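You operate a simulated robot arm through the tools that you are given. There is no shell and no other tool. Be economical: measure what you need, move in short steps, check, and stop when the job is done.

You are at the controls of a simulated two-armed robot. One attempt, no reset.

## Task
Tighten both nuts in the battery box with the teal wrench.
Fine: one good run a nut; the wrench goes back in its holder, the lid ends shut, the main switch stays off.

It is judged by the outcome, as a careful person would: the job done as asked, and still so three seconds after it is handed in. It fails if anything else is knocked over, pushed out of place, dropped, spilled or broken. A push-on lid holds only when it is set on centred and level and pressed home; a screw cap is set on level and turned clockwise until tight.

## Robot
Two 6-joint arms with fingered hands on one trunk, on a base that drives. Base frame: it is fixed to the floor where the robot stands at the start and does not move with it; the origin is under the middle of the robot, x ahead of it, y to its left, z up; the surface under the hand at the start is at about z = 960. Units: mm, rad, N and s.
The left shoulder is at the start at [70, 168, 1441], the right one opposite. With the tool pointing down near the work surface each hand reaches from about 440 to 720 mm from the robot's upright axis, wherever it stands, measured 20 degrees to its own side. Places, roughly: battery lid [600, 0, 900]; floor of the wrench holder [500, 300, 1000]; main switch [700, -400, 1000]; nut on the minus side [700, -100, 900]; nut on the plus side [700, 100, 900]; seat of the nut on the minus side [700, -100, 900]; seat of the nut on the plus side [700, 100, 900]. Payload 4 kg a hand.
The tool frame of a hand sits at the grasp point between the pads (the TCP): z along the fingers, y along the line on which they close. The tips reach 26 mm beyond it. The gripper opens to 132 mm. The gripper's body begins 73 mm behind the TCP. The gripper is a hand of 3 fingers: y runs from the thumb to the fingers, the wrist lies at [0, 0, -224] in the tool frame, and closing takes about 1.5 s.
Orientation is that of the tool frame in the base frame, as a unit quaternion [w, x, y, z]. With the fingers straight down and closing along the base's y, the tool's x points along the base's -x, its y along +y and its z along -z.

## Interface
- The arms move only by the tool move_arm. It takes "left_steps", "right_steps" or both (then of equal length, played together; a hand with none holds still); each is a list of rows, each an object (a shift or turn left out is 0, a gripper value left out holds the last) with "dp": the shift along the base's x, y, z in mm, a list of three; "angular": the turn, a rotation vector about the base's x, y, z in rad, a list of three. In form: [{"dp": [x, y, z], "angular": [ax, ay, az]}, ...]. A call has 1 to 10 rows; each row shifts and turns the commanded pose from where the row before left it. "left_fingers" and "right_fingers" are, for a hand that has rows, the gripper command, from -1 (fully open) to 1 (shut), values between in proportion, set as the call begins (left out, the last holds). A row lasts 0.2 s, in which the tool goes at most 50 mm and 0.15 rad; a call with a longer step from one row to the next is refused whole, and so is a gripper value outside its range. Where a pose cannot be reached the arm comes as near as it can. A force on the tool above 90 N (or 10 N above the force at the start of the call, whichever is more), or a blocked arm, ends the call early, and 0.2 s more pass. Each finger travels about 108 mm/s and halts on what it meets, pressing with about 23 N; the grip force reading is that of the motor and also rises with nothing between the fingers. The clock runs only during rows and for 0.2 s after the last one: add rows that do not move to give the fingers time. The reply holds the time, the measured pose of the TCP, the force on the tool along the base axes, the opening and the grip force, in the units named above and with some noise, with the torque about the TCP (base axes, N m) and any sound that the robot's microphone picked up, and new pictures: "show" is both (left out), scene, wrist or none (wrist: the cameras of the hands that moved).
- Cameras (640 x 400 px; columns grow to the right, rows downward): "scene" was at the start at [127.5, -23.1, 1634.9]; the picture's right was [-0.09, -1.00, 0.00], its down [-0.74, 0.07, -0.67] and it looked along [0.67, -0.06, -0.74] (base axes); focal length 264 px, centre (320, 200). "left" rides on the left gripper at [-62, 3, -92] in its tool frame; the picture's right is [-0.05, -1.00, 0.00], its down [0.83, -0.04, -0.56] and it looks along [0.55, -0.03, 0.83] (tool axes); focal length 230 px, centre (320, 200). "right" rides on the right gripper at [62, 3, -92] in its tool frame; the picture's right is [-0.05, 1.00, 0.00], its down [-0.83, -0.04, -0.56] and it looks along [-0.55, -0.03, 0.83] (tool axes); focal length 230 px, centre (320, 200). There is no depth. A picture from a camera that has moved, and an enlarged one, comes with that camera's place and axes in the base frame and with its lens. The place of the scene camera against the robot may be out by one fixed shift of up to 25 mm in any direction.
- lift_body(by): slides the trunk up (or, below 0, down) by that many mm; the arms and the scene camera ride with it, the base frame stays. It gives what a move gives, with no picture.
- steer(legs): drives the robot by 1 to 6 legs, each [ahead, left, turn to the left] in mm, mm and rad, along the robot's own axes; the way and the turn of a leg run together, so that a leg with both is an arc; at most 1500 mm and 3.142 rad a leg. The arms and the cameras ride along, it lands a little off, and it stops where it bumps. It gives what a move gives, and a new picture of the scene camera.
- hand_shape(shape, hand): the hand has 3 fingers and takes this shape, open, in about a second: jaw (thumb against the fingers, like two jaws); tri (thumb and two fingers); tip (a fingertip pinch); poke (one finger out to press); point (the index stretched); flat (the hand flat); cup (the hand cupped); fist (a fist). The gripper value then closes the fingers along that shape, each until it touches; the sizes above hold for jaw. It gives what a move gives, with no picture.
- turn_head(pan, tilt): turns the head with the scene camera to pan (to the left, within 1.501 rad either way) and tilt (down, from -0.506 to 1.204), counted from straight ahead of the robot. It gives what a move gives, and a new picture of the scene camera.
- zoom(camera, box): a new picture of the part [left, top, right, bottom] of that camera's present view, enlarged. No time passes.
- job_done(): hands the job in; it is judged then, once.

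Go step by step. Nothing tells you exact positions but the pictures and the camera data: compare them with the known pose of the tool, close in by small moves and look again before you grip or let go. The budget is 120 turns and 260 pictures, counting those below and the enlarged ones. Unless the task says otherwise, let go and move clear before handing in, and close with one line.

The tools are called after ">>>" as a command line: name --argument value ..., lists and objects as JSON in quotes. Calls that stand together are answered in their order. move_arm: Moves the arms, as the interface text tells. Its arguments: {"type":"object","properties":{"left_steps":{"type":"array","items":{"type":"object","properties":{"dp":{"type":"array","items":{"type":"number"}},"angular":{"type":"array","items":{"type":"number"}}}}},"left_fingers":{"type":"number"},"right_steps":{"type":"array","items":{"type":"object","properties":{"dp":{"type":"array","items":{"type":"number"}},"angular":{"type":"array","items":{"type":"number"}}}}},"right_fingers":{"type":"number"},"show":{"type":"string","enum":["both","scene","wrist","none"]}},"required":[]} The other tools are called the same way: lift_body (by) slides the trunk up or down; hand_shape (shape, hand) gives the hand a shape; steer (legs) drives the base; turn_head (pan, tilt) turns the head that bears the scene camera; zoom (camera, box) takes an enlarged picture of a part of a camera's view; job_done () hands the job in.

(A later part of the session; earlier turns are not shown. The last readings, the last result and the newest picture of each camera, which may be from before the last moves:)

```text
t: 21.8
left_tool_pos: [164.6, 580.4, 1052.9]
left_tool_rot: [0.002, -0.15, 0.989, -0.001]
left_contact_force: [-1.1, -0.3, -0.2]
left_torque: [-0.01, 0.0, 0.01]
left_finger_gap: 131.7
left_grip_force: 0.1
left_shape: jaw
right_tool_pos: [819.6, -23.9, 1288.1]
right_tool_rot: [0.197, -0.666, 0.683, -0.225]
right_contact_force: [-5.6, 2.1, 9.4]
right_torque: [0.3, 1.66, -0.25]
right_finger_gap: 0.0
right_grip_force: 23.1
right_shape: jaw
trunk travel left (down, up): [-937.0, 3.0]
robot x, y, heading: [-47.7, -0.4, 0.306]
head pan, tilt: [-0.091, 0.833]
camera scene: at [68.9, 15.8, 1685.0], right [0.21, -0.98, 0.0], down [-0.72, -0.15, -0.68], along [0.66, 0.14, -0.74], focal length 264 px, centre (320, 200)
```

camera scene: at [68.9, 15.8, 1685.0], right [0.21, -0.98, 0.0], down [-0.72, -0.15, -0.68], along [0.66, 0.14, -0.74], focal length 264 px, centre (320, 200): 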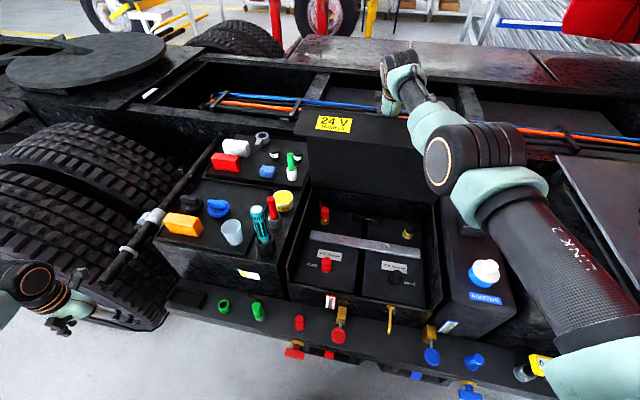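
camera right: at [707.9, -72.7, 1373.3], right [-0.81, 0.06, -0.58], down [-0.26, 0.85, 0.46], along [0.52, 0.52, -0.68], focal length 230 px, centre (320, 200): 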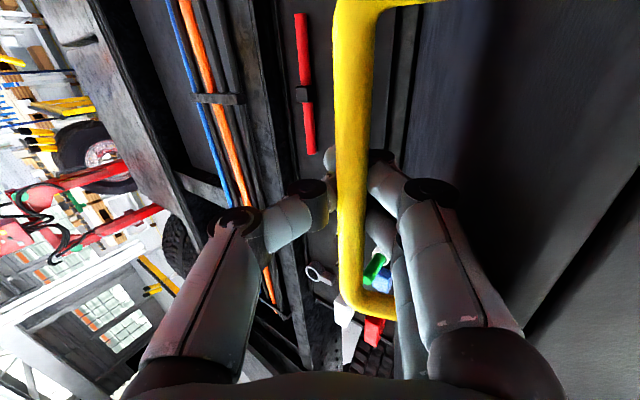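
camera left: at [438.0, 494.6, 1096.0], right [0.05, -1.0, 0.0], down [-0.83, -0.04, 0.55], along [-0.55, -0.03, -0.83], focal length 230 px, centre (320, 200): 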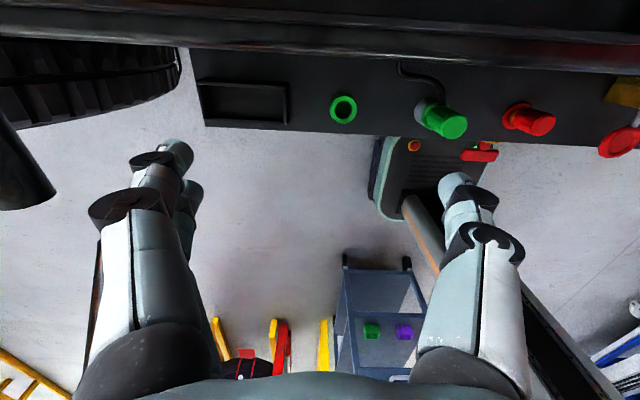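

The lid is near vertical. I'll push another 45 mm so it passes well over centre.

>>> steer --legs '[[43, -13, 0]]'

>>> move_arm --right_steps '[{}]' --show "wrist"

```text
t: 22.7
left_tool_pos: [202.9, 579.2, 1054.1]
left_tool_rot: [0.005, -0.15, 0.989, -0.001]
left_contact_force: [-0.6, 0.5, 0.0]
left_torque: [0.03, -0.03, 0.01]
left_finger_gap: 131.9
left_grip_force: 0.0
left_shape: jaw
right_tool_pos: [856.2, -23.1, 1292.5]
right_tool_rot: [0.198, -0.666, 0.683, -0.225]
right_contact_force: [-13.0, 0.9, 26.2]
right_torque: [0.98, 5.12, -0.43]
right_finger_gap: 0.0
right_grip_force: 23.4
right_shape: jaw
trunk travel left (down, up): [-937.0, 3.0]
robot x, y, heading: [-3.6, -1.9, 0.297]
head pan, tilt: [-0.091, 0.833]
camera scene: at [104.6, 15.4, 1685.9], right [0.21, -0.98, 0.0], down [-0.72, -0.15, -0.68], along [0.67, 0.14, -0.73], focal length 264 px, centre (320, 200)
```

scene: 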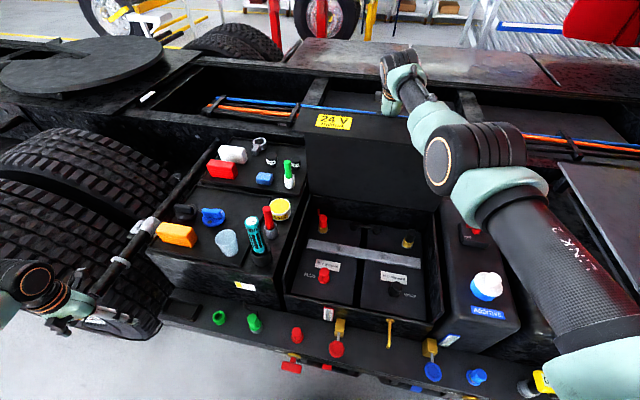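

```text
t: 23.1
left_tool_pos: [204.8, 579.2, 1054.2]
left_tool_rot: [0.003, -0.149, 0.989, 0.0]
left_contact_force: [0.1, 0.3, 0.3]
left_torque: [0.02, -0.01, 0.0]
left_finger_gap: 131.9
left_grip_force: 0.1
left_shape: jaw
right_tool_pos: [859.2, -22.5, 1291.5]
right_tool_rot: [0.2, -0.665, 0.684, -0.224]
right_contact_force: [-9.4, -1.2, 23.5]
right_torque: [0.85, 5.15, -0.37]
right_finger_gap: 0.0
right_grip_force: 22.9
right_shape: jaw
trunk travel left (down, up): [-937.0, 3.0]
robot x, y, heading: [-2.3, 0.7, 0.296]
head pan, tilt: [-0.091, 0.833]
camera right: at [801.8, -80.6, 1369.3], right [-0.82, 0.07, -0.57], down [-0.25, 0.85, 0.46], along [0.52, 0.52, -0.68], focal length 230 px, centre (320, 200)
```

right: 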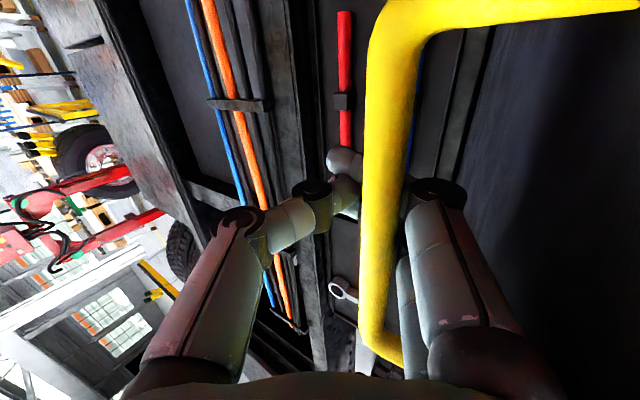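

The lid is just past vertical. I open the fingers slightly while the bar is still caged, to see whether the lid stays by itself.

>>> move_arm --right_steps '[{}, {}, {}, {}]' --right_fingers 0.55

```text
t: 24.1
left_tool_pos: [211.9, 579.9, 1052.4]
left_tool_rot: [0.0, -0.15, 0.989, 0.001]
left_contact_force: [0.8, 0.3, -0.3]
left_torque: [0.01, 0.0, 0.03]
left_finger_gap: 131.8
left_grip_force: 0.1
left_shape: jaw
right_tool_pos: [865.8, -22.9, 1283.9]
right_tool_rot: [0.195, -0.668, 0.683, -0.223]
right_contact_force: [-1.0, 0.0, 6.2]
right_torque: [0.06, 0.41, 0.07]
right_finger_gap: 29.3
right_grip_force: 0.0
right_shape: jaw
trunk travel left (down, up): [-937.0, 3.0]
robot x, y, heading: [-5.9, -0.1, 0.296]
head pan, tilt: [-0.091, 0.833]
camera scene: at [118.1, 15.0, 1684.9], right [0.21, -0.98, 0.0], down [-0.72, -0.15, -0.67], along [0.66, 0.14, -0.74], focal length 264 px, centre (320, 200)
camera right: at [809.7, -81.0, 1361.2], right [-0.82, 0.06, -0.56], down [-0.25, 0.85, 0.46], along [0.51, 0.52, -0.69], focal length 230 px, centre (320, 200)
```

scene: 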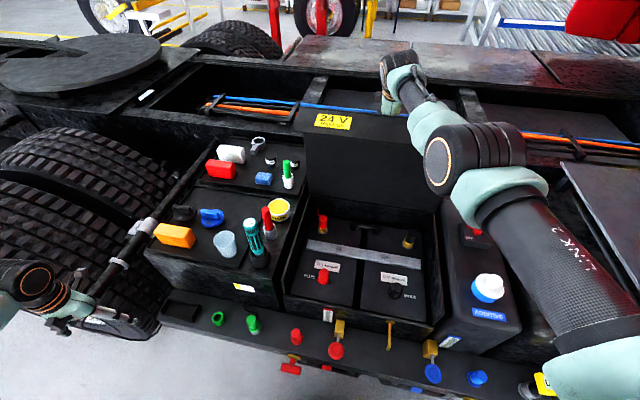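
right: 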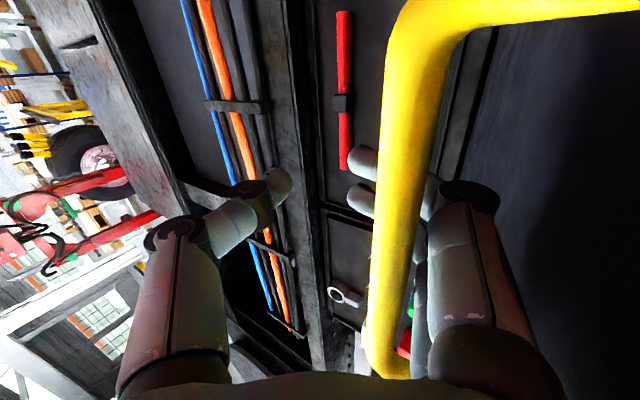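

The lid rests free and the force has nearly vanished. I withdraw along the tool axis in small steps and watch for the lid following.

>>> move_arm --right_steps '[{"dp": [-5, 0, 10]}, {"dp": [-8, 0, 13]}, {"dp": [-8, 0, 13]}]'

```text
t: 24.9
left_tool_pos: [215.7, 580.5, 1051.1]
left_tool_rot: [-0.001, -0.149, 0.989, 0.001]
left_contact_force: [0.6, -0.2, 0.5]
left_torque: [-0.01, 0.02, -0.02]
left_finger_gap: 131.9
left_grip_force: 0.0
left_shape: jaw
right_tool_pos: [849.9, -22.4, 1311.6]
right_tool_rot: [0.191, -0.669, 0.685, -0.219]
right_contact_force: [-0.4, -0.4, -18.8]
right_torque: [0.01, -0.55, 0.04]
right_finger_gap: 33.4
right_grip_force: 0.0
right_shape: jaw
trunk travel left (down, up): [-937.0, 3.0]
robot x, y, heading: [-5.2, 2.4, 0.299]
head pan, tilt: [-0.091, 0.833]
camera scene: at [126.1, 15.1, 1684.0], right [0.21, -0.98, 0.0], down [-0.73, -0.15, -0.67], along [0.66, 0.14, -0.74], focal length 264 px, centre (320, 200)
camera right: at [794.5, -80.9, 1389.8], right [-0.83, 0.06, -0.55], down [-0.24, 0.85, 0.46], along [0.5, 0.52, -0.69], focal length 230 px, centre (320, 200)
```

scene: 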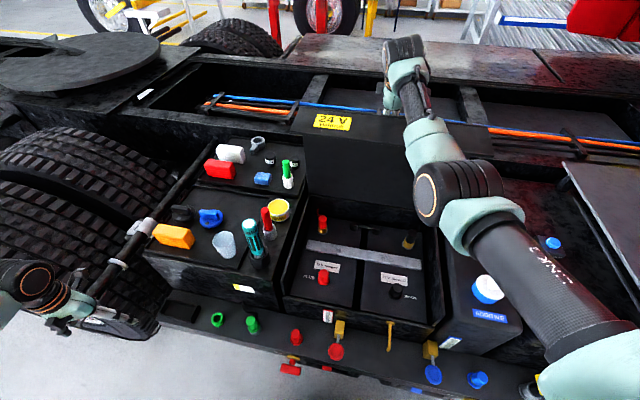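
right: 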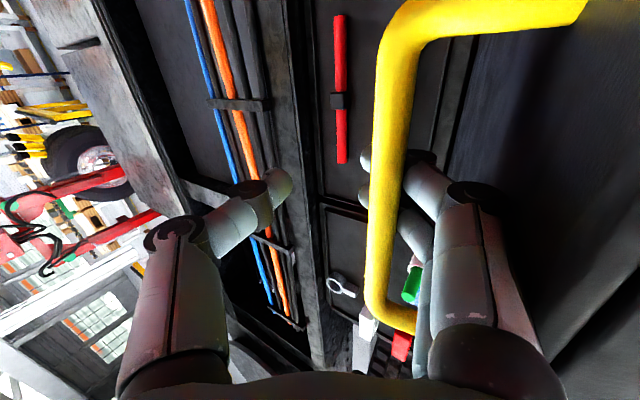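

The curled fingertips still hook under the bar. I'll drop back a little, open wider while moving +x, and then withdraw.

>>> move_arm --right_steps '[{"dp": [3, 0, -12]}, {"dp": [6, 0, 0]}, {"dp": [6, 0, 0]}, {}]' --right_fingers 0.1 --show "both"

```text
t: 25.9
left_tool_pos: [210.3, 580.5, 1052.2]
left_tool_rot: [-0.001, -0.15, 0.989, 0.0]
left_contact_force: [0.2, -0.6, 0.4]
left_torque: [0.02, -0.02, 0.01]
left_finger_gap: 131.7
left_grip_force: 0.0
left_shape: jaw
right_tool_pos: [860.0, -24.0, 1309.5]
right_tool_rot: [0.196, -0.667, 0.684, -0.223]
right_contact_force: [0.4, 0.1, 0.9]
right_torque: [0.01, -0.04, 0.02]
right_finger_gap: 59.4
right_grip_force: 0.1
right_shape: jaw
trunk travel left (down, up): [-937.0, 3.0]
robot x, y, heading: [0.2, -0.0, 0.295]
head pan, tilt: [-0.091, 0.833]
camera scene: at [118.5, 15.0, 1685.0], right [0.21, -0.98, 0.0], down [-0.72, -0.15, -0.67], along [0.66, 0.14, -0.74], focal length 264 px, centre (320, 200)
camera right: at [804.2, -80.8, 1386.6], right [-0.82, 0.07, -0.57], down [-0.25, 0.85, 0.46], along [0.51, 0.52, -0.68], focal length 230 px, centre (320, 200)
```

scene: 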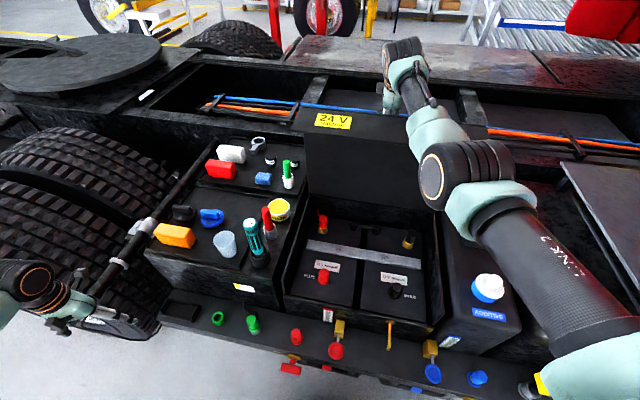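
right: 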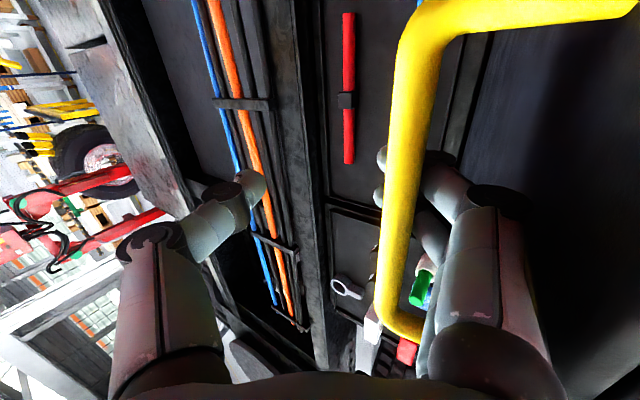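

No force on the hand now and the lid stays put. I open further while following +x so the fingers straighten without pushing the lid.

>>> move_arm --right_steps '[{"dp": [8, 0, 3]}, {"dp": [8, 0, 3]}, {"dp": [5, 0, 5]}, {"dp": [0, 0, 10]}]' --right_fingers -0.4 --show "both"

```text
t: 26.9
left_tool_pos: [211.3, 581.2, 1052.8]
left_tool_rot: [0.0, -0.15, 0.989, 0.0]
left_contact_force: [0.7, -0.5, 0.1]
left_torque: [-0.01, -0.01, -0.01]
left_finger_gap: 131.8
left_grip_force: 0.0
left_shape: jaw
right_tool_pos: [867.5, -25.6, 1322.6]
right_tool_rot: [0.194, -0.667, 0.684, -0.222]
right_contact_force: [-0.5, -0.8, -3.2]
right_torque: [-0.02, -0.07, 0.0]
right_finger_gap: 92.8
right_grip_force: 0.0
right_shape: jaw
right hand out of reach, approached as far as the arm can: row 2, 3
trunk travel left (down, up): [-937.0, 3.0]
robot x, y, heading: [-6.3, 2.0, 0.3]
head pan, tilt: [-0.091, 0.833]
camera scene: at [119.8, 15.4, 1684.8], right [0.21, -0.98, 0.0], down [-0.72, -0.15, -0.67], along [0.66, 0.14, -0.74], focal length 264 px, centre (320, 200)
camera right: at [812.1, -82.9, 1399.9], right [-0.82, 0.06, -0.56], down [-0.25, 0.85, 0.46], along [0.51, 0.52, -0.69], focal length 230 px, centre (320, 200)
```

scene: 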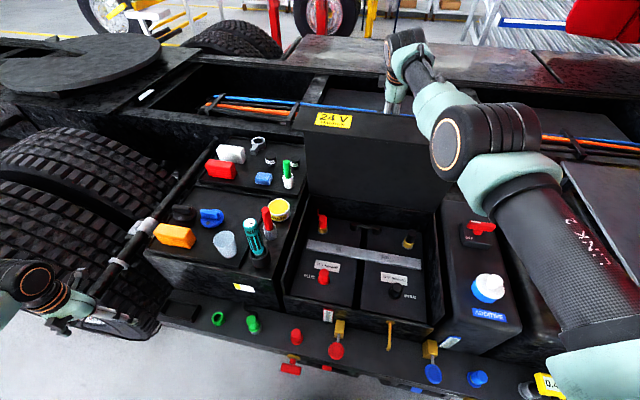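
right: 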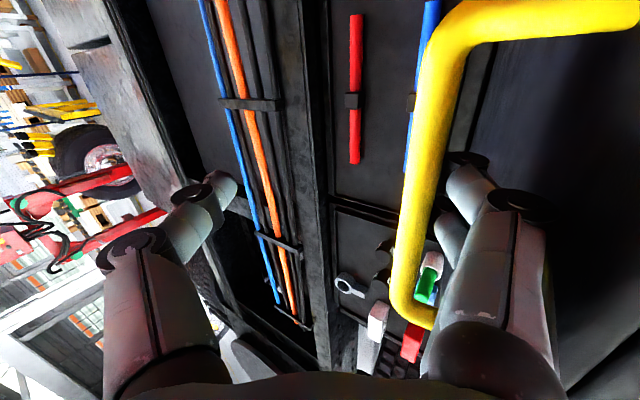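

The tips are clear of the bar. I withdraw along the tool axis.

>>> move_arm --right_steps '[{"dp": [-11, 0, 17]}, {"dp": [-11, 0, 17]}, {"dp": [-14, 0, 21]}, {"dp": [-17, 0, 25]}]' --show "both"

```text
t: 27.9
left_tool_pos: [212.9, 581.1, 1053.7]
left_tool_rot: [0.0, -0.15, 0.989, 0.001]
left_contact_force: [0.5, 0.8, 0.1]
left_torque: [-0.01, 0.0, 0.01]
left_finger_gap: 131.8
left_grip_force: 0.1
left_shape: jaw
right_tool_pos: [853.0, -11.2, 1409.9]
right_tool_rot: [0.195, -0.667, 0.684, -0.223]
right_contact_force: [0.5, 0.6, 0.0]
right_torque: [0.0, 0.02, 0.02]
right_finger_gap: 92.7
right_grip_force: 0.1
right_shape: jaw
right hand out of reach, approached as far as the arm can: row 1, 2, 3, 4
trunk travel left (down, up): [-937.0, 3.0]
robot x, y, heading: [-6.3, -0.5, 0.298]
head pan, tilt: [-0.091, 0.833]
camera scene: at [119.6, 15.5, 1684.9], right [0.21, -0.98, 0.0], down [-0.72, -0.15, -0.67], along [0.66, 0.14, -0.74], focal length 264 px, centre (320, 200)
camera right: at [797.2, -69.4, 1486.6], right [-0.82, 0.07, -0.56], down [-0.25, 0.85, 0.46], along [0.51, 0.52, -0.69], focal length 230 px, centre (320, 200)
```

scene: 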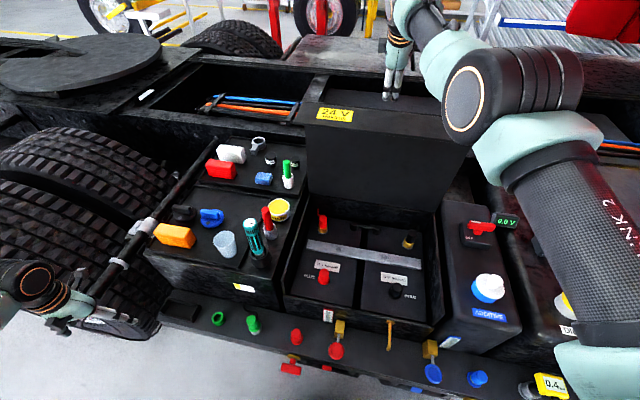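
right: 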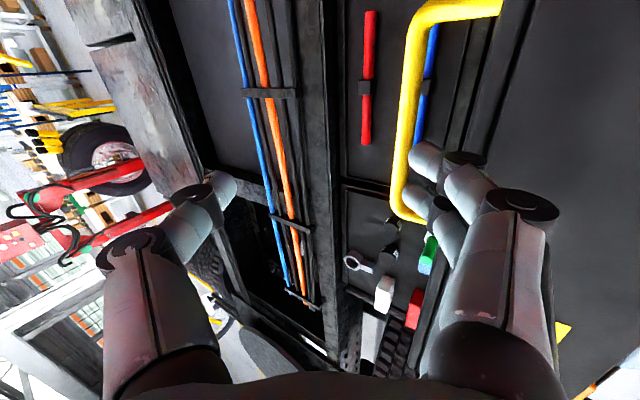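

The hand is clear and the lid stands open. I retract the right arm back over the lid edge and out to the right.

>>> move_arm --right_steps '[{"dp": [-45, -10, 0]}, {"dp": [-45, -10, 0]}, {"dp": [-45, -10, 0]}, {"dp": [-45, -20, 0]}, {"dp": [-45, -20, 0]}, {"dp": [-45, -20, -10]}, {"dp": [-40, -20, -20]}]' --right_fingers -1 --show "scene"

```text
refused: row 6 steps farther than a row can; nothing moved
```

>>> move_arm --right_steps '[{"dp": [-45, -10, 0]}, {"dp": [-45, -10, 0]}, {"dp": [-45, -10, 0]}, {"dp": [-40, -25, 0]}, {"dp": [-40, -25, 0]}, {"dp": [-40, -25, -10]}, {"dp": [-35, -25, -20]}]' --right_fingers -1 --show "scene"

```text
t: 29.5
left_tool_pos: [212.8, 580.5, 1052.5]
left_tool_rot: [0.0, -0.15, 0.989, -0.001]
left_contact_force: [0.3, 0.3, 0.3]
left_torque: [-0.01, 0.0, 0.0]
left_finger_gap: 132.1
left_grip_force: 0.0
left_shape: jaw
right_tool_pos: [859.9, -41.3, 1423.0]
right_tool_rot: [0.195, -0.667, 0.684, -0.222]
right_contact_force: [-0.2, 0.4, 0.0]
right_torque: [0.0, 0.0, -0.03]
right_finger_gap: 131.7
right_grip_force: 0.1
right_shape: jaw
right hand out of reach, approached as far as the arm can: row 1, 2, 3, 4, 5, 6, 7
trunk travel left (down, up): [-937.0, 3.0]
robot x, y, heading: [-3.7, 1.1, 0.298]
head pan, tilt: [-0.091, 0.833]
camera scene: at [119.9, 14.8, 1684.8], right [0.21, -0.98, 0.0], down [-0.72, -0.15, -0.67], along [0.66, 0.14, -0.74], focal length 264 px, centre (320, 200)
```

scene: 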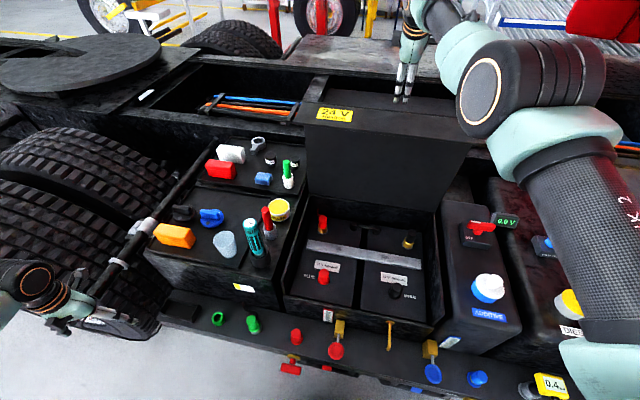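

The arm can't fold in this posture. I'll instead drive straight back; the fingertips (about z 1395) clear the lid top (about 1345).

>>> steer --legs '[[-239, 74, 0]]'

```text
t: 31.4
left_tool_pos: [-36.4, 578.9, 1052.5]
left_tool_rot: [-0.002, -0.148, 0.989, -0.001]
left_contact_force: [0.3, 1.2, -0.2]
left_torque: [-0.03, -0.01, 0.01]
left_finger_gap: 132.1
left_grip_force: 0.0
left_shape: jaw
right_tool_pos: [613.2, -42.1, 1420.0]
right_tool_rot: [0.193, -0.667, 0.685, -0.221]
right_contact_force: [-0.2, 0.8, -0.2]
right_torque: [-0.03, 0.0, -0.01]
right_finger_gap: 131.9
right_grip_force: 0.0
right_shape: jaw
trunk travel left (down, up): [-937.0, 3.0]
robot x, y, heading: [-259.4, 1.5, 0.3]
head pan, tilt: [-0.091, 0.833]
camera scene: at [-126.6, 14.6, 1684.4], right [0.21, -0.98, 0.0], down [-0.73, -0.15, -0.67], along [0.66, 0.14, -0.74], focal length 264 px, centre (320, 200)
```

scene: 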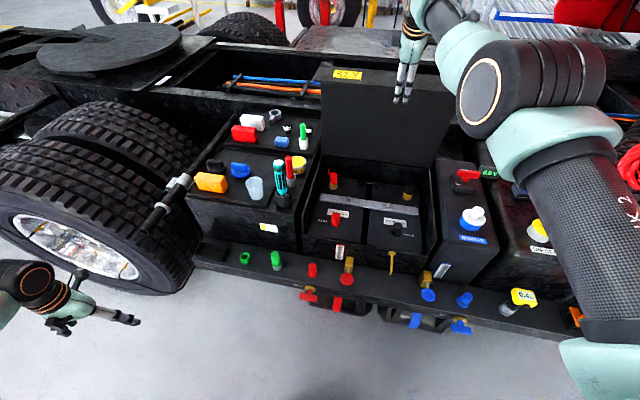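

The right hand is clear of the lid. I look closely at the battery box now.

>>> zoom --camera "scene" --box '[300, 150, 450, 265]'

>>> zoom --camera "scene" --box '[240, 140, 330, 220]'

```text
3.48 times, centred on (375, 208) of scene
camera zoom: at [-126.6, 14.6, 1684.4], right [0.21, -0.98, 0.0], down [-0.73, -0.15, -0.67], along [0.66, 0.14, -0.74], focal length 919 px, centre (129, 174)
```

zoom: 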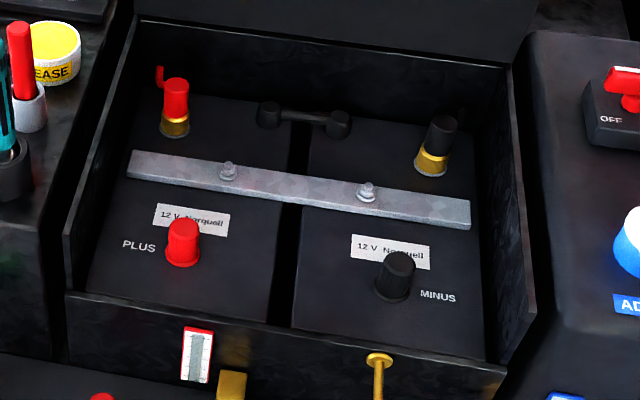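

```text
5.00 times, centred on (285, 180) of scene
camera zoom: at [-126.6, 14.6, 1684.4], right [0.21, -0.98, 0.0], down [-0.73, -0.15, -0.67], along [0.66, 0.14, -0.74], focal length 1321 px, centre (495, 300)
```

zoom: 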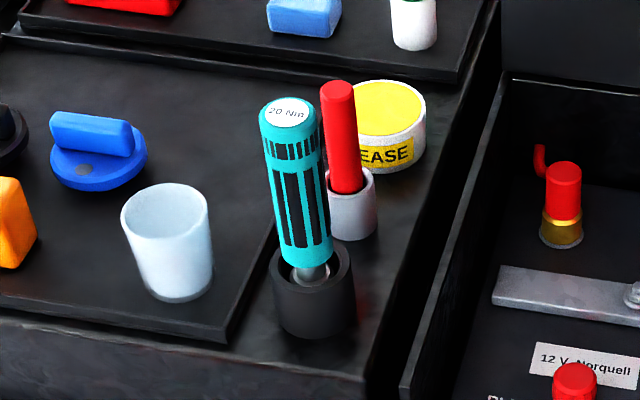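

The two silver nuts sit on the hold-down bar across the batteries, at about (640, 66) and (640, -90). The wrench stands at about (474, 291), with a glass to its left and a red tool behind it. First I fold the right arm to a parked pose.

>>> move_arm --right_steps '[{"dp": [-30, -10, -25], "angular": [0, 0.1, 0]}, {"dp": [-30, -10, -30], "angular": [0, 0.1, 0]}, {"dp": [-30, -10, -30], "angular": [0, 0.1, 0]}, {"dp": [-30, -10, -30], "angular": [0, 0.1, 0]}, {"dp": [-30, -10, -30], "angular": [0, 0.1, 0]}, {"dp": [-30, -10, -30], "angular": [0, 0.1, 0]}, {"dp": [-20, -20, -30], "angular": [0, 0, -0.15]}, {"dp": [0, -30, -30], "angular": [0, 0, -0.15]}, {"dp": [0, -30, 0], "angular": [0, 0, -0.15]}]' --show "scene"

```text
t: 33.4
left_tool_pos: [-38.7, 578.9, 1054.2]
left_tool_rot: [0.0, -0.149, 0.989, 0.001]
left_contact_force: [-0.5, 0.5, -0.7]
left_torque: [0.02, 0.0, -0.02]
left_finger_gap: 131.8
left_grip_force: 0.0
left_shape: jaw
right_tool_pos: [505.9, -158.8, 1192.3]
right_tool_rot: [-0.021, -0.526, 0.85, -0.011]
right_contact_force: [-0.7, -0.7, -0.5]
right_torque: [0.03, 0.01, -0.01]
right_finger_gap: 131.9
right_grip_force: 0.0
right_shape: jaw
right hand out of reach, approached as far as the arm can: row 1, 2, 3, 4, 5, 6, 7, 9
trunk travel left (down, up): [-937.0, 3.0]
robot x, y, heading: [-257.8, 0.3, 0.298]
head pan, tilt: [-0.091, 0.833]
camera scene: at [-131.6, 12.7, 1684.9], right [0.21, -0.98, 0.0], down [-0.72, -0.15, -0.67], along [0.66, 0.14, -0.74], focal length 264 px, centre (320, 200)
```

scene: 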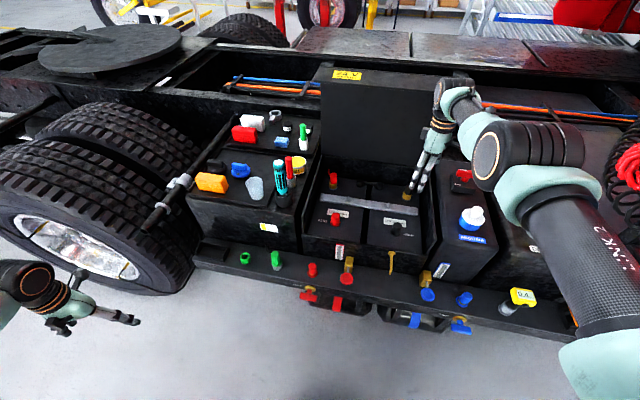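

Continuing to fold the right arm.

>>> move_arm --right_steps '[{"dp": [-28, -9, -10], "angular": [0, 0, -0.13]}, {"dp": [-28, -9, -10], "angular": [0, 0, -0.13]}, {"dp": [-28, -9, -10], "angular": [0, 0, -0.13]}, {"dp": [-28, -9, -10], "angular": [0, 0, -0.13]}, {"dp": [-28, -9, -10], "angular": [0, 0, -0.13]}, {"angular": [0, 0, -0.13]}]' --left_steps '[{"dp": [50, 0, 0]}, {"dp": [50, 0, 0]}, {"dp": [50, 0, 0]}, {"dp": [50, 0, 0]}, {}, {}]' --show "scene"

```text
t: 34.8
left_tool_pos: [162.1, 579.9, 1051.6]
left_tool_rot: [0.001, -0.149, 0.989, 0.0]
left_contact_force: [0.0, -0.6, 0.1]
left_torque: [0.03, -0.02, -0.03]
left_finger_gap: 132.1
left_grip_force: 0.2
left_shape: jaw
right_tool_pos: [490.5, -196.2, 1121.0]
right_tool_rot: [-0.021, -0.162, 0.987, -0.002]
right_contact_force: [0.5, 0.0, -1.1]
right_torque: [0.02, -0.04, 0.0]
right_finger_gap: 131.9
right_grip_force: 0.1
right_shape: jaw
right hand out of reach, approached as far as the arm can: row 1, 2, 3, 4, 5
trunk travel left (down, up): [-937.0, 3.0]
robot x, y, heading: [-257.0, -2.0, 0.3]
head pan, tilt: [-0.091, 0.833]
camera scene: at [-133.5, 14.8, 1685.1], right [0.21, -0.98, 0.0], down [-0.72, -0.15, -0.67], along [0.66, 0.14, -0.74], focal length 264 px, centre (320, 200)
```

scene: 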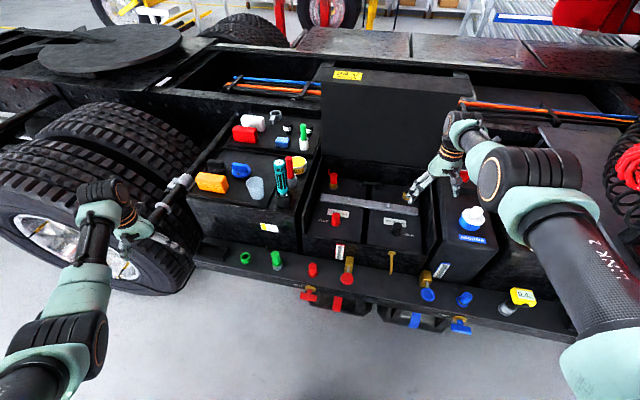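

I turn the robot back to face the truck squarely before approaching.

>>> steer --legs '[[0, 0, -0.3]]'

>>> move_arm --left_steps '[{"dp": [0, 0, 50]}, {"dp": [0, 0, 50]}, {"dp": [20, 0, 45]}, {"dp": [20, 0, 45]}]' --show "scene"

```text
t: 36.1
left_tool_pos: [315.7, 429.0, 1051.9]
left_tool_rot: [0.0, 0.002, 1.0, 0.0]
left_contact_force: [0.0, -0.3, -0.2]
left_torque: [0.03, 0.02, 0.03]
left_finger_gap: 131.7
left_grip_force: 0.1
left_shape: jaw
right_tool_pos: [400.2, -410.4, 1120.9]
right_tool_rot: [-0.023, -0.013, 1.0, 0.001]
right_contact_force: [-0.1, 0.2, -0.1]
right_torque: [0.01, -0.01, 0.01]
right_finger_gap: 132.0
right_grip_force: 0.0
right_shape: jaw
trunk travel left (down, up): [-937.0, 3.0]
robot x, y, heading: [-255.6, -2.8, -0.001]
head pan, tilt: [-0.091, 0.833]
camera scene: at [-127.9, -22.9, 1684.9], right [-0.09, -1.0, 0.0], down [-0.74, 0.07, -0.67], along [0.67, -0.06, -0.74], focal length 264 px, centre (320, 200)
```

scene: 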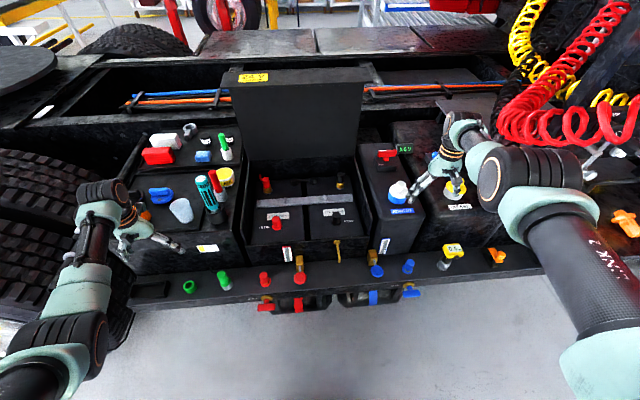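

```text
t: 37.1
left_tool_pos: [368.1, 430.7, 1234.6]
left_tool_rot: [-0.001, 0.002, 1.0, 0.0]
left_contact_force: [-0.3, -0.3, -0.4]
left_torque: [0.0, 0.0, 0.03]
left_finger_gap: 132.1
left_grip_force: 0.0
left_shape: jaw
left hand out of reach, approached as far as the arm can: row 4
right_tool_pos: [401.3, -409.6, 1118.8]
right_tool_rot: [-0.023, -0.013, 1.0, 0.001]
right_contact_force: [0.4, -0.6, -0.3]
right_torque: [-0.01, -0.01, 0.02]
right_finger_gap: 132.0
right_grip_force: 0.0
right_shape: jaw
trunk travel left (down, up): [-937.0, 3.0]
robot x, y, heading: [-255.1, -1.7, -0.006]
head pan, tilt: [-0.091, 0.833]
camera scene: at [-126.1, -26.0, 1684.6], right [-0.09, -1.0, 0.0], down [-0.74, 0.07, -0.67], along [0.67, -0.06, -0.74], focal length 264 px, centre (320, 200)
```

scene: 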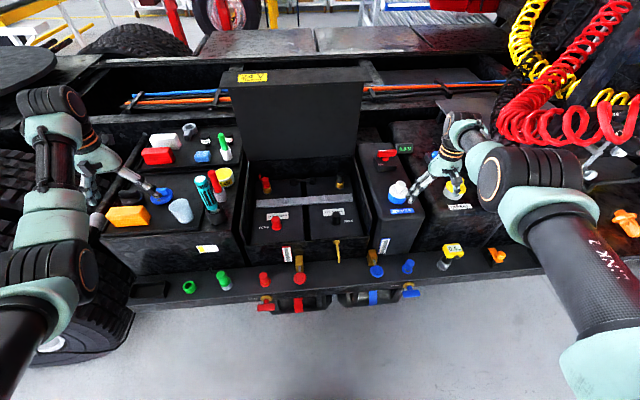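

I tuck the right hand in, then drive to about (-20, -80).

>>> move_arm --right_steps '[{"dp": [-30, 20, 0], "angular": [0.01, 0.0, 0]}, {"dp": [-30, 20, 0]}, {"dp": [-30, 20, 0]}, {"dp": [-30, 20, 0]}]' --show "none"

>>> steer --legs '[[0, -80, 0], [235, 0, 0]]'

```text
t: 38.1
left_tool_pos: [367.4, 434.1, 1233.9]
left_tool_rot: [-0.001, 0.002, 1.0, 0.0]
left_contact_force: [0.2, -0.6, 0.3]
left_torque: [-0.01, 0.02, -0.03]
left_finger_gap: 132.1
left_grip_force: 0.1
left_shape: jaw
right_tool_pos: [401.5, -363.0, 1090.5]
right_tool_rot: [-0.023, -0.013, 1.0, 0.005]
right_contact_force: [-0.2, 0.4, -0.4]
right_torque: [0.01, -0.01, -0.03]
right_finger_gap: 131.8
right_grip_force: 0.0
right_shape: jaw
right hand out of reach, approached as far as the arm can: row 1, 2, 3, 4
trunk travel left (down, up): [-937.0, 3.0]
robot x, y, heading: [-256.4, -0.4, -0.002]
head pan, tilt: [-0.091, 0.833]
```

```text
t: 40.5
left_tool_pos: [598.4, 352.2, 1236.4]
left_tool_rot: [0.001, 0.002, 1.0, -0.001]
left_contact_force: [-0.1, 0.0, 0.4]
left_torque: [-0.01, -0.03, 0.04]
left_finger_gap: 131.9
left_grip_force: 0.1
left_shape: jaw
right_tool_pos: [633.8, -443.9, 1092.8]
right_tool_rot: [-0.022, -0.013, 1.0, 0.005]
right_contact_force: [-0.1, 0.1, 0.6]
right_torque: [-0.02, -0.03, 0.0]
right_finger_gap: 131.9
right_grip_force: 0.1
right_shape: jaw
trunk travel left (down, up): [-937.0, 3.0]
robot x, y, heading: [-19.5, -79.9, -0.002]
head pan, tilt: [-0.091, 0.833]
camera scene: at [102.1, -103.2, 1685.4], right [-0.09, -1.0, 0.0], down [-0.73, 0.07, -0.68], along [0.67, -0.06, -0.74], focal length 264 px, centre (320, 200)
```

scene: 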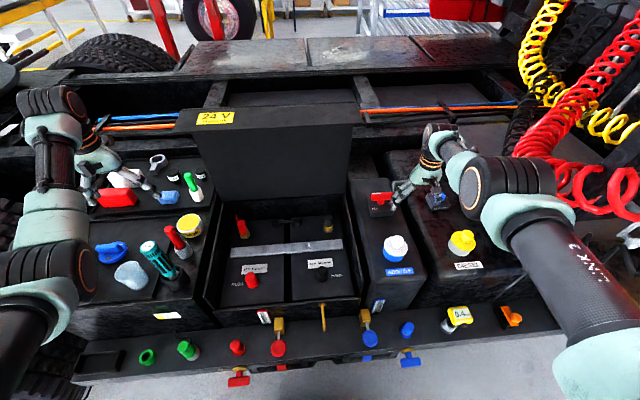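

Both hands are clear. I move the left hand towards the wrench at height and lift the right hand a bit away from the switch.

>>> move_arm --left_steps '[{"dp": [-35, -20, 0]}, {"dp": [-35, -20, 0]}, {"dp": [-30, -10, 0]}]' --right_steps '[{"dp": [-10, 0, 30]}, {"dp": [0, 0, 30]}, {}]'

```text
t: 41.4
left_tool_pos: [572.6, 336.7, 1187.4]
left_tool_rot: [0.001, 0.002, 1.0, 0.0]
left_contact_force: [-0.1, 0.1, -0.3]
left_torque: [-0.03, 0.02, 0.0]
left_finger_gap: 132.2
left_grip_force: 0.1
left_shape: jaw
left hand out of reach, approached as far as the arm can: row 1, 2, 3
right_tool_pos: [649.7, -448.6, 1144.7]
right_tool_rot: [-0.024, -0.013, 1.0, 0.006]
right_contact_force: [0.2, 0.0, 0.2]
right_torque: [0.01, -0.02, -0.01]
right_finger_gap: 131.9
right_grip_force: 0.0
right_shape: jaw
right hand out of reach, approached as far as the arm can: row 1, 2
trunk travel left (down, up): [-937.0, 3.0]
robot x, y, heading: [-18.3, -81.1, 0.001]
head pan, tilt: [-0.091, 0.833]
camera scene: at [107.8, -104.6, 1684.9], right [-0.09, -1.0, 0.0], down [-0.74, 0.07, -0.67], along [0.67, -0.06, -0.74], focal length 264 px, centre (320, 200)
camera right: at [593.1, -448.4, 1240.8], right [0.03, 1.0, 0.01], down [0.86, -0.03, 0.51], along [0.51, -0.01, -0.86], focal length 230 px, centre (320, 200)
camera left: at [633.4, 340.3, 1280.1], right [0.05, -1.0, 0.0], down [-0.83, -0.04, 0.55], along [-0.55, -0.03, -0.83], focal length 230 px, centre (320, 200)
```

scene: 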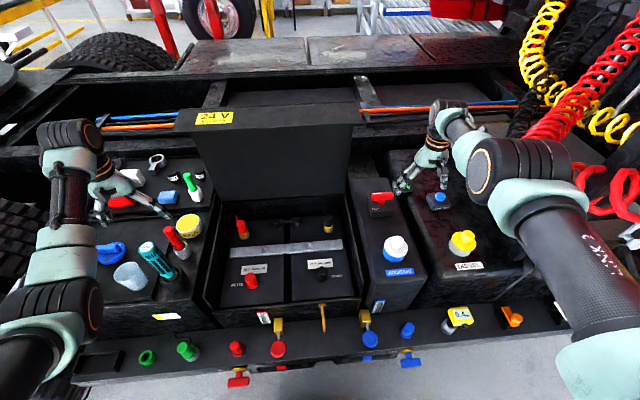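
right: 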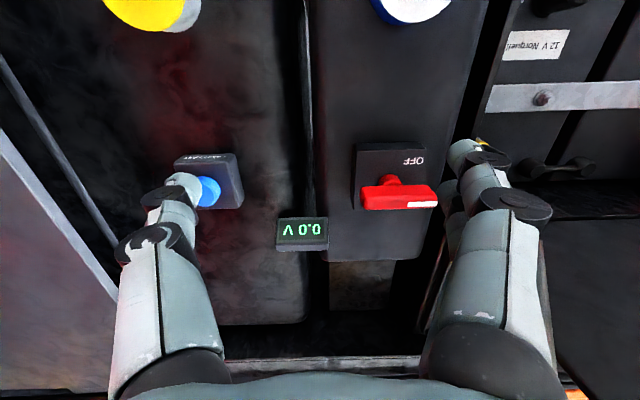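
left: 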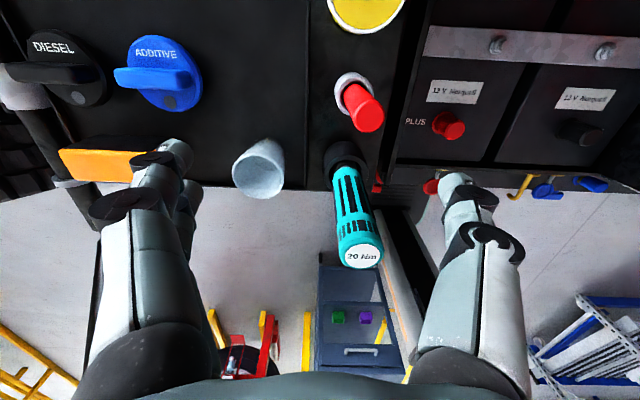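

The left camera puts the wrench near (492–514, 300) with its top at about z 1150. The arm needs the wrench further out to lift it, so I'll drive back 110 mm and take a second view.

>>> steer --legs '[[-110, 0, 0]]'

>>> move_arm --left_steps '[{"dp": [30, -10, 30]}, {"dp": [0, -10, 10]}]' --left_fingers -0.2 --show "wrist"

```text
t: 42.5
left_tool_pos: [468.9, 336.9, 1186.0]
left_tool_rot: [-0.002, 0.002, 1.0, 0.0]
left_contact_force: [0.0, 0.0, 0.5]
left_torque: [0.03, 0.02, -0.02]
left_finger_gap: 131.9
left_grip_force: 0.0
left_shape: jaw
right_tool_pos: [546.2, -447.8, 1140.6]
right_tool_rot: [-0.026, -0.013, 1.0, 0.006]
right_contact_force: [-0.4, -0.3, 0.1]
right_torque: [0.01, 0.01, 0.01]
right_finger_gap: 131.9
right_grip_force: 0.2
right_shape: jaw
trunk travel left (down, up): [-937.0, 3.0]
robot x, y, heading: [-128.4, -77.9, -0.001]
head pan, tilt: [-0.091, 0.833]
camera scene: at [6.8, -104.5, 1684.2], right [-0.09, -1.0, 0.0], down [-0.74, 0.07, -0.67], along [0.67, -0.06, -0.74], focal length 264 px, centre (320, 200)
```

scene: 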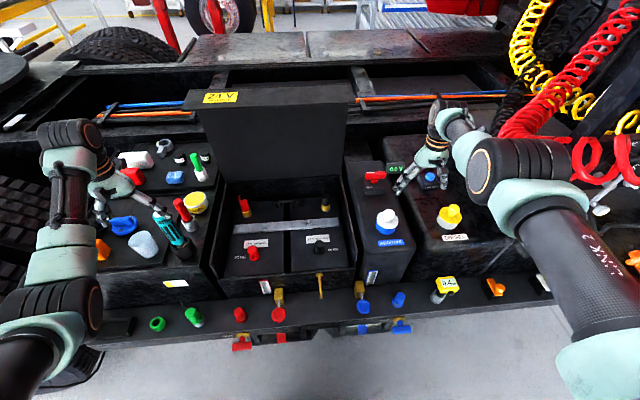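

```text
t: 43.1
left_tool_pos: [503.0, 316.8, 1222.6]
left_tool_rot: [-0.001, 0.002, 1.0, 0.0]
left_contact_force: [-0.2, 0.7, 0.3]
left_torque: [-0.01, 0.02, 0.05]
left_finger_gap: 79.8
left_grip_force: 0.1
left_shape: jaw
left hand out of reach, approached as far as the arm can: row 2
right_tool_pos: [545.4, -448.5, 1141.5]
right_tool_rot: [-0.026, -0.012, 1.0, 0.007]
right_contact_force: [0.1, 0.8, -0.7]
right_torque: [-0.03, 0.04, -0.02]
right_finger_gap: 132.2
right_grip_force: 0.1
right_shape: jaw
trunk travel left (down, up): [-937.0, 3.0]
robot x, y, heading: [-128.4, -81.1, -0.006]
head pan, tilt: [-0.091, 0.833]
camera left: at [565.0, 321.1, 1315.0], right [0.05, -1.0, 0.0], down [-0.83, -0.04, 0.56], along [-0.56, -0.03, -0.83], focal length 230 px, centre (320, 200)
```

left: 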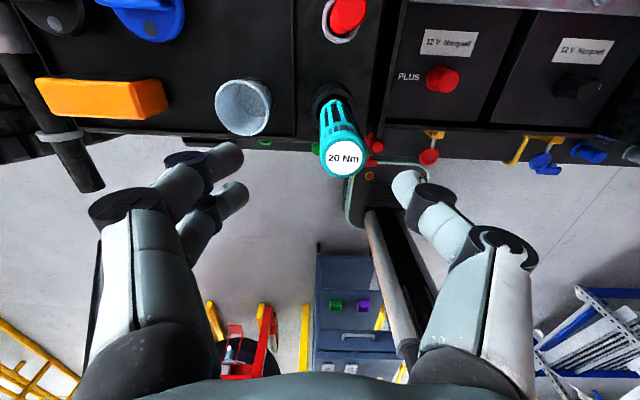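

Triangulated, the wrench top is at (493, 298.5, 1148). I centre over it and pre-turn the hand anticlockwise, to keep room for clockwise tightening.

>>> move_arm --left_steps '[{"dp": [-5, -9, -5], "angular": [0, 0, 0.15]}, {"dp": [-5, -9, -10], "angular": [0, 0, 0.15]}, {"dp": [0, 0, 0], "angular": [0, 0, 0.15]}, {"angular": [0, 0, 0.15]}, {"angular": [0, 0, 0.15]}, {"angular": [0, 0, 0.15]}]' --show "wrist"

```text
t: 44.5
left_tool_pos: [494.8, 301.8, 1207.1]
left_tool_rot: [0.002, -0.434, 0.901, 0.001]
left_contact_force: [0.5, 0.3, 0.0]
left_torque: [0.0, 0.02, 0.0]
left_finger_gap: 79.6
left_grip_force: 0.1
left_shape: jaw
left hand out of reach, approached as far as the arm can: row 1
right_tool_pos: [540.8, -447.7, 1144.8]
right_tool_rot: [-0.024, -0.014, 1.0, 0.006]
right_contact_force: [0.9, -0.2, 0.6]
right_torque: [-0.02, -0.02, 0.03]
right_finger_gap: 132.1
right_grip_force: 0.1
right_shape: jaw
trunk travel left (down, up): [-937.0, 3.0]
robot x, y, heading: [-130.9, -81.7, -0.002]
head pan, tilt: [-0.091, 0.833]
camera left: at [529.0, 352.8, 1299.6], right [0.81, -0.58, 0.0], down [-0.48, -0.68, 0.55], along [-0.32, -0.45, -0.83], focal length 230 px, centre (320, 200)
```

left: 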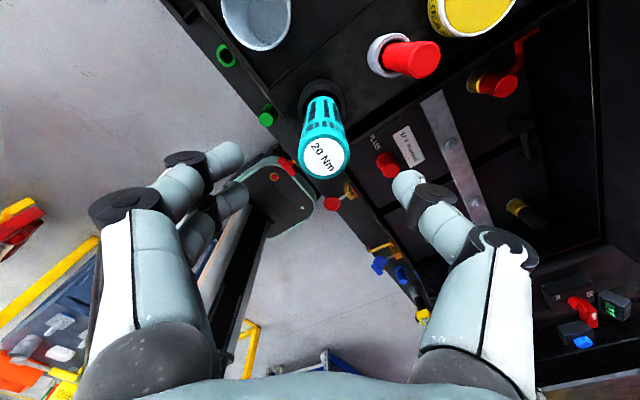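

Yaw +0.9 works and the wrench is centred within 3 mm. I lower with the fingers partly open, in stages.

>>> move_arm --left_steps '[{"dp": [-1.5, -2.5, -25]}, {"dp": [0, 0, -25]}, {"dp": [0, 0, -25]}, {"dp": [0, 0, -25]}]' --show "wrist"

```text
t: 45.5
left_tool_pos: [492.3, 298.9, 1107.1]
left_tool_rot: [0.0, -0.433, 0.901, 0.0]
left_contact_force: [0.3, 0.1, 0.1]
left_torque: [0.03, -0.02, -0.02]
left_finger_gap: 79.6
left_grip_force: 0.1
left_shape: jaw
right_tool_pos: [541.4, -448.3, 1145.3]
right_tool_rot: [-0.024, -0.012, 1.0, 0.006]
right_contact_force: [0.3, -0.3, 0.3]
right_torque: [0.02, 0.0, 0.02]
right_finger_gap: 132.1
right_grip_force: 0.1
right_shape: jaw
trunk travel left (down, up): [-937.0, 3.0]
robot x, y, heading: [-128.5, -77.1, -0.001]
head pan, tilt: [-0.091, 0.833]
camera left: at [527.5, 350.3, 1198.5], right [0.81, -0.58, 0.0], down [-0.49, -0.68, 0.55], along [-0.32, -0.45, -0.83], focal length 230 px, centre (320, 200)
```

left: 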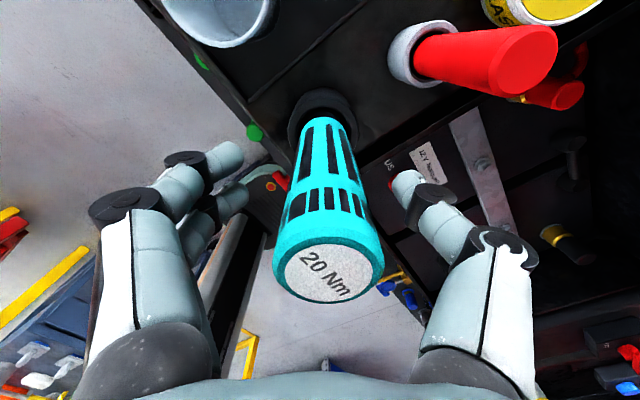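

Well placed. I lower a few mm more and close the grip.

>>> move_arm --left_steps '[{"dp": [0, 0, -7]}, {}, {}, {}, {}, {}, {}]' --left_fingers 1 --show "wrist"

```text
t: 47.1
left_tool_pos: [492.2, 300.1, 1099.5]
left_tool_rot: [0.0, -0.433, 0.901, 0.001]
left_contact_force: [1.3, -0.5, 0.2]
left_torque: [-0.02, 0.0, 0.06]
left_finger_gap: 27.8
left_grip_force: 23.1
left_shape: jaw
right_tool_pos: [541.7, -447.8, 1144.1]
right_tool_rot: [-0.024, -0.013, 1.0, 0.006]
right_contact_force: [0.2, -0.5, 0.2]
right_torque: [0.0, 0.01, 0.01]
right_finger_gap: 131.8
right_grip_force: 0.0
right_shape: jaw
trunk travel left (down, up): [-937.0, 3.0]
robot x, y, heading: [-126.9, -80.1, 0.001]
head pan, tilt: [-0.091, 0.833]
camera left: at [527.4, 350.3, 1192.0], right [0.81, -0.58, 0.0], down [-0.49, -0.68, 0.55], along [-0.32, -0.45, -0.83], focal length 230 px, centre (320, 200)
```

left: 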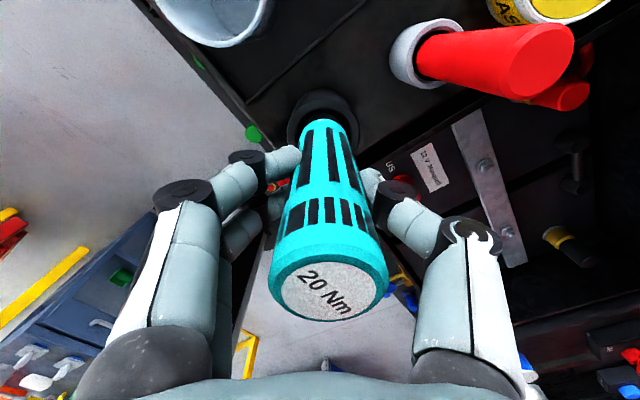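

Gripped at 28 mm with clean forces; the holder pose is TCP (492, 300, 1099.5). I lift it out straight up.

>>> move_arm --left_steps '[{"dp": [0, 0, 20]}, {"dp": [0, 0, 25]}, {"dp": [0, 0, 25]}, {"dp": [0, 0, 25]}]' --show "both"

```text
t: 48.1
left_tool_pos: [492.7, 300.4, 1194.8]
left_tool_rot: [0.0, -0.434, 0.901, 0.0]
left_contact_force: [-0.5, 0.0, -7.4]
left_torque: [0.01, 0.06, -0.01]
left_finger_gap: 27.3
left_grip_force: 22.8
left_shape: jaw
right_tool_pos: [542.8, -447.5, 1143.8]
right_tool_rot: [-0.025, -0.013, 1.0, 0.005]
right_contact_force: [-0.2, 0.9, -0.2]
right_torque: [0.01, 0.03, 0.04]
right_finger_gap: 131.9
right_grip_force: 0.1
right_shape: jaw
trunk travel left (down, up): [-937.0, 3.0]
robot x, y, heading: [-131.2, -81.3, -0.006]
head pan, tilt: [-0.091, 0.833]
camera scene: at [0.9, -103.7, 1684.7], right [-0.09, -1.0, 0.0], down [-0.74, 0.07, -0.67], along [0.67, -0.06, -0.74], focal length 264 px, centre (320, 200)
camera left: at [528.4, 350.4, 1286.6], right [0.81, -0.58, 0.0], down [-0.48, -0.68, 0.55], along [-0.32, -0.45, -0.83], focal length 230 px, centre (320, 200)
```

scene: 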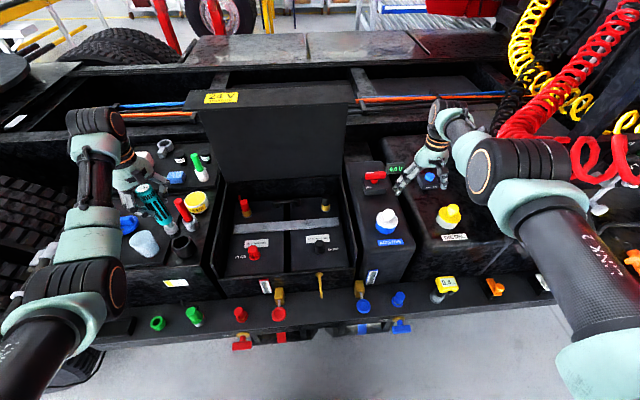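
left: 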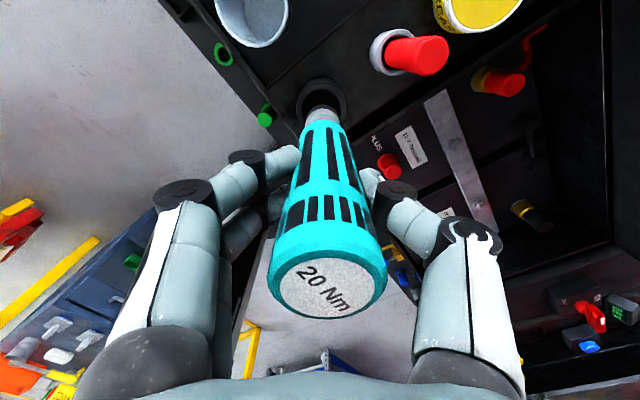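

The wrench is out or nearly so. I zoom to see its lower end and the cup.

>>> zoom --camera "scene" --box '[120, 160, 220, 270]'

>>> zoom --camera "scene" --box '[210, 185, 350, 280]'

>>> zoom --camera "left" --box '[370, 60, 570, 240]'

```text
3.64 times, centred on (170, 215) of scene
camera zoom: at [0.9, -103.7, 1684.7], right [-0.09, -1.0, 0.0], down [-0.74, 0.07, -0.67], along [0.67, -0.06, -0.74], focal length 960 px, centre (866, 146)
```

zoom: 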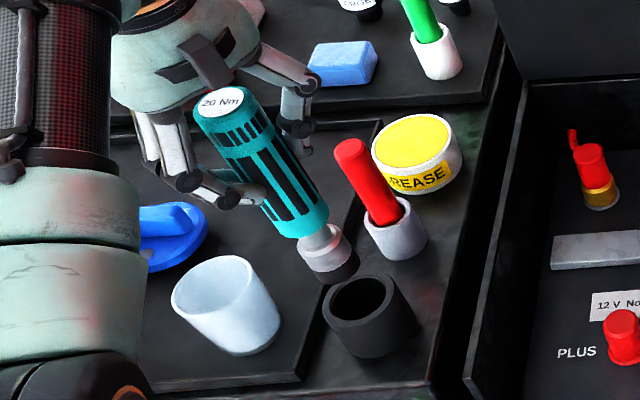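

```text
4.21 times, centred on (280, 232) of scene
camera zoom: at [0.9, -103.7, 1684.7], right [-0.09, -1.0, 0.0], down [-0.74, 0.07, -0.67], along [0.67, -0.06, -0.74], focal length 1112 px, centre (488, 63)
```

zoom: 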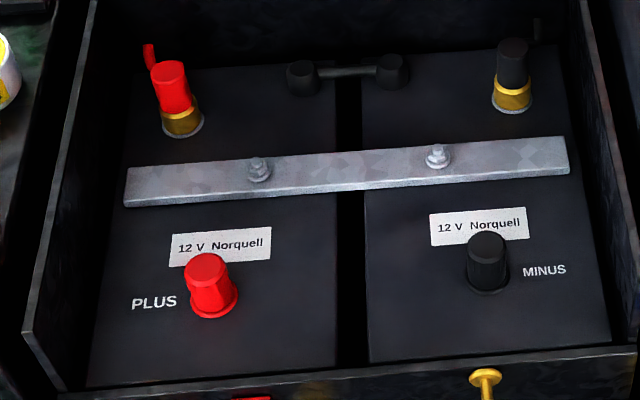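

```text
2.22 times, centred on (470, 150) of left
camera zoom: at [528.4, 350.4, 1286.6], right [0.81, -0.58, 0.0], down [-0.48, -0.68, 0.55], along [-0.32, -0.45, -0.83], focal length 511 px, centre (-13, 311)
```

zoom: 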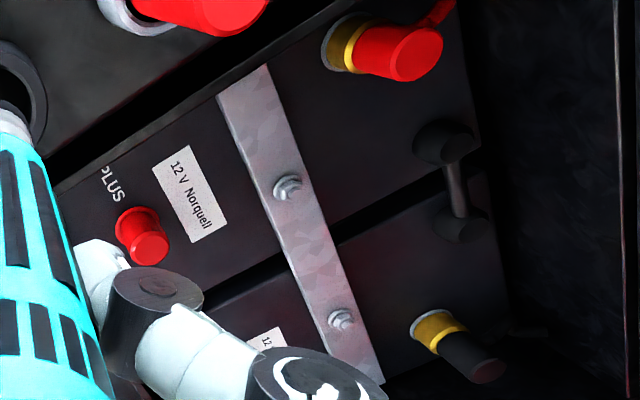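

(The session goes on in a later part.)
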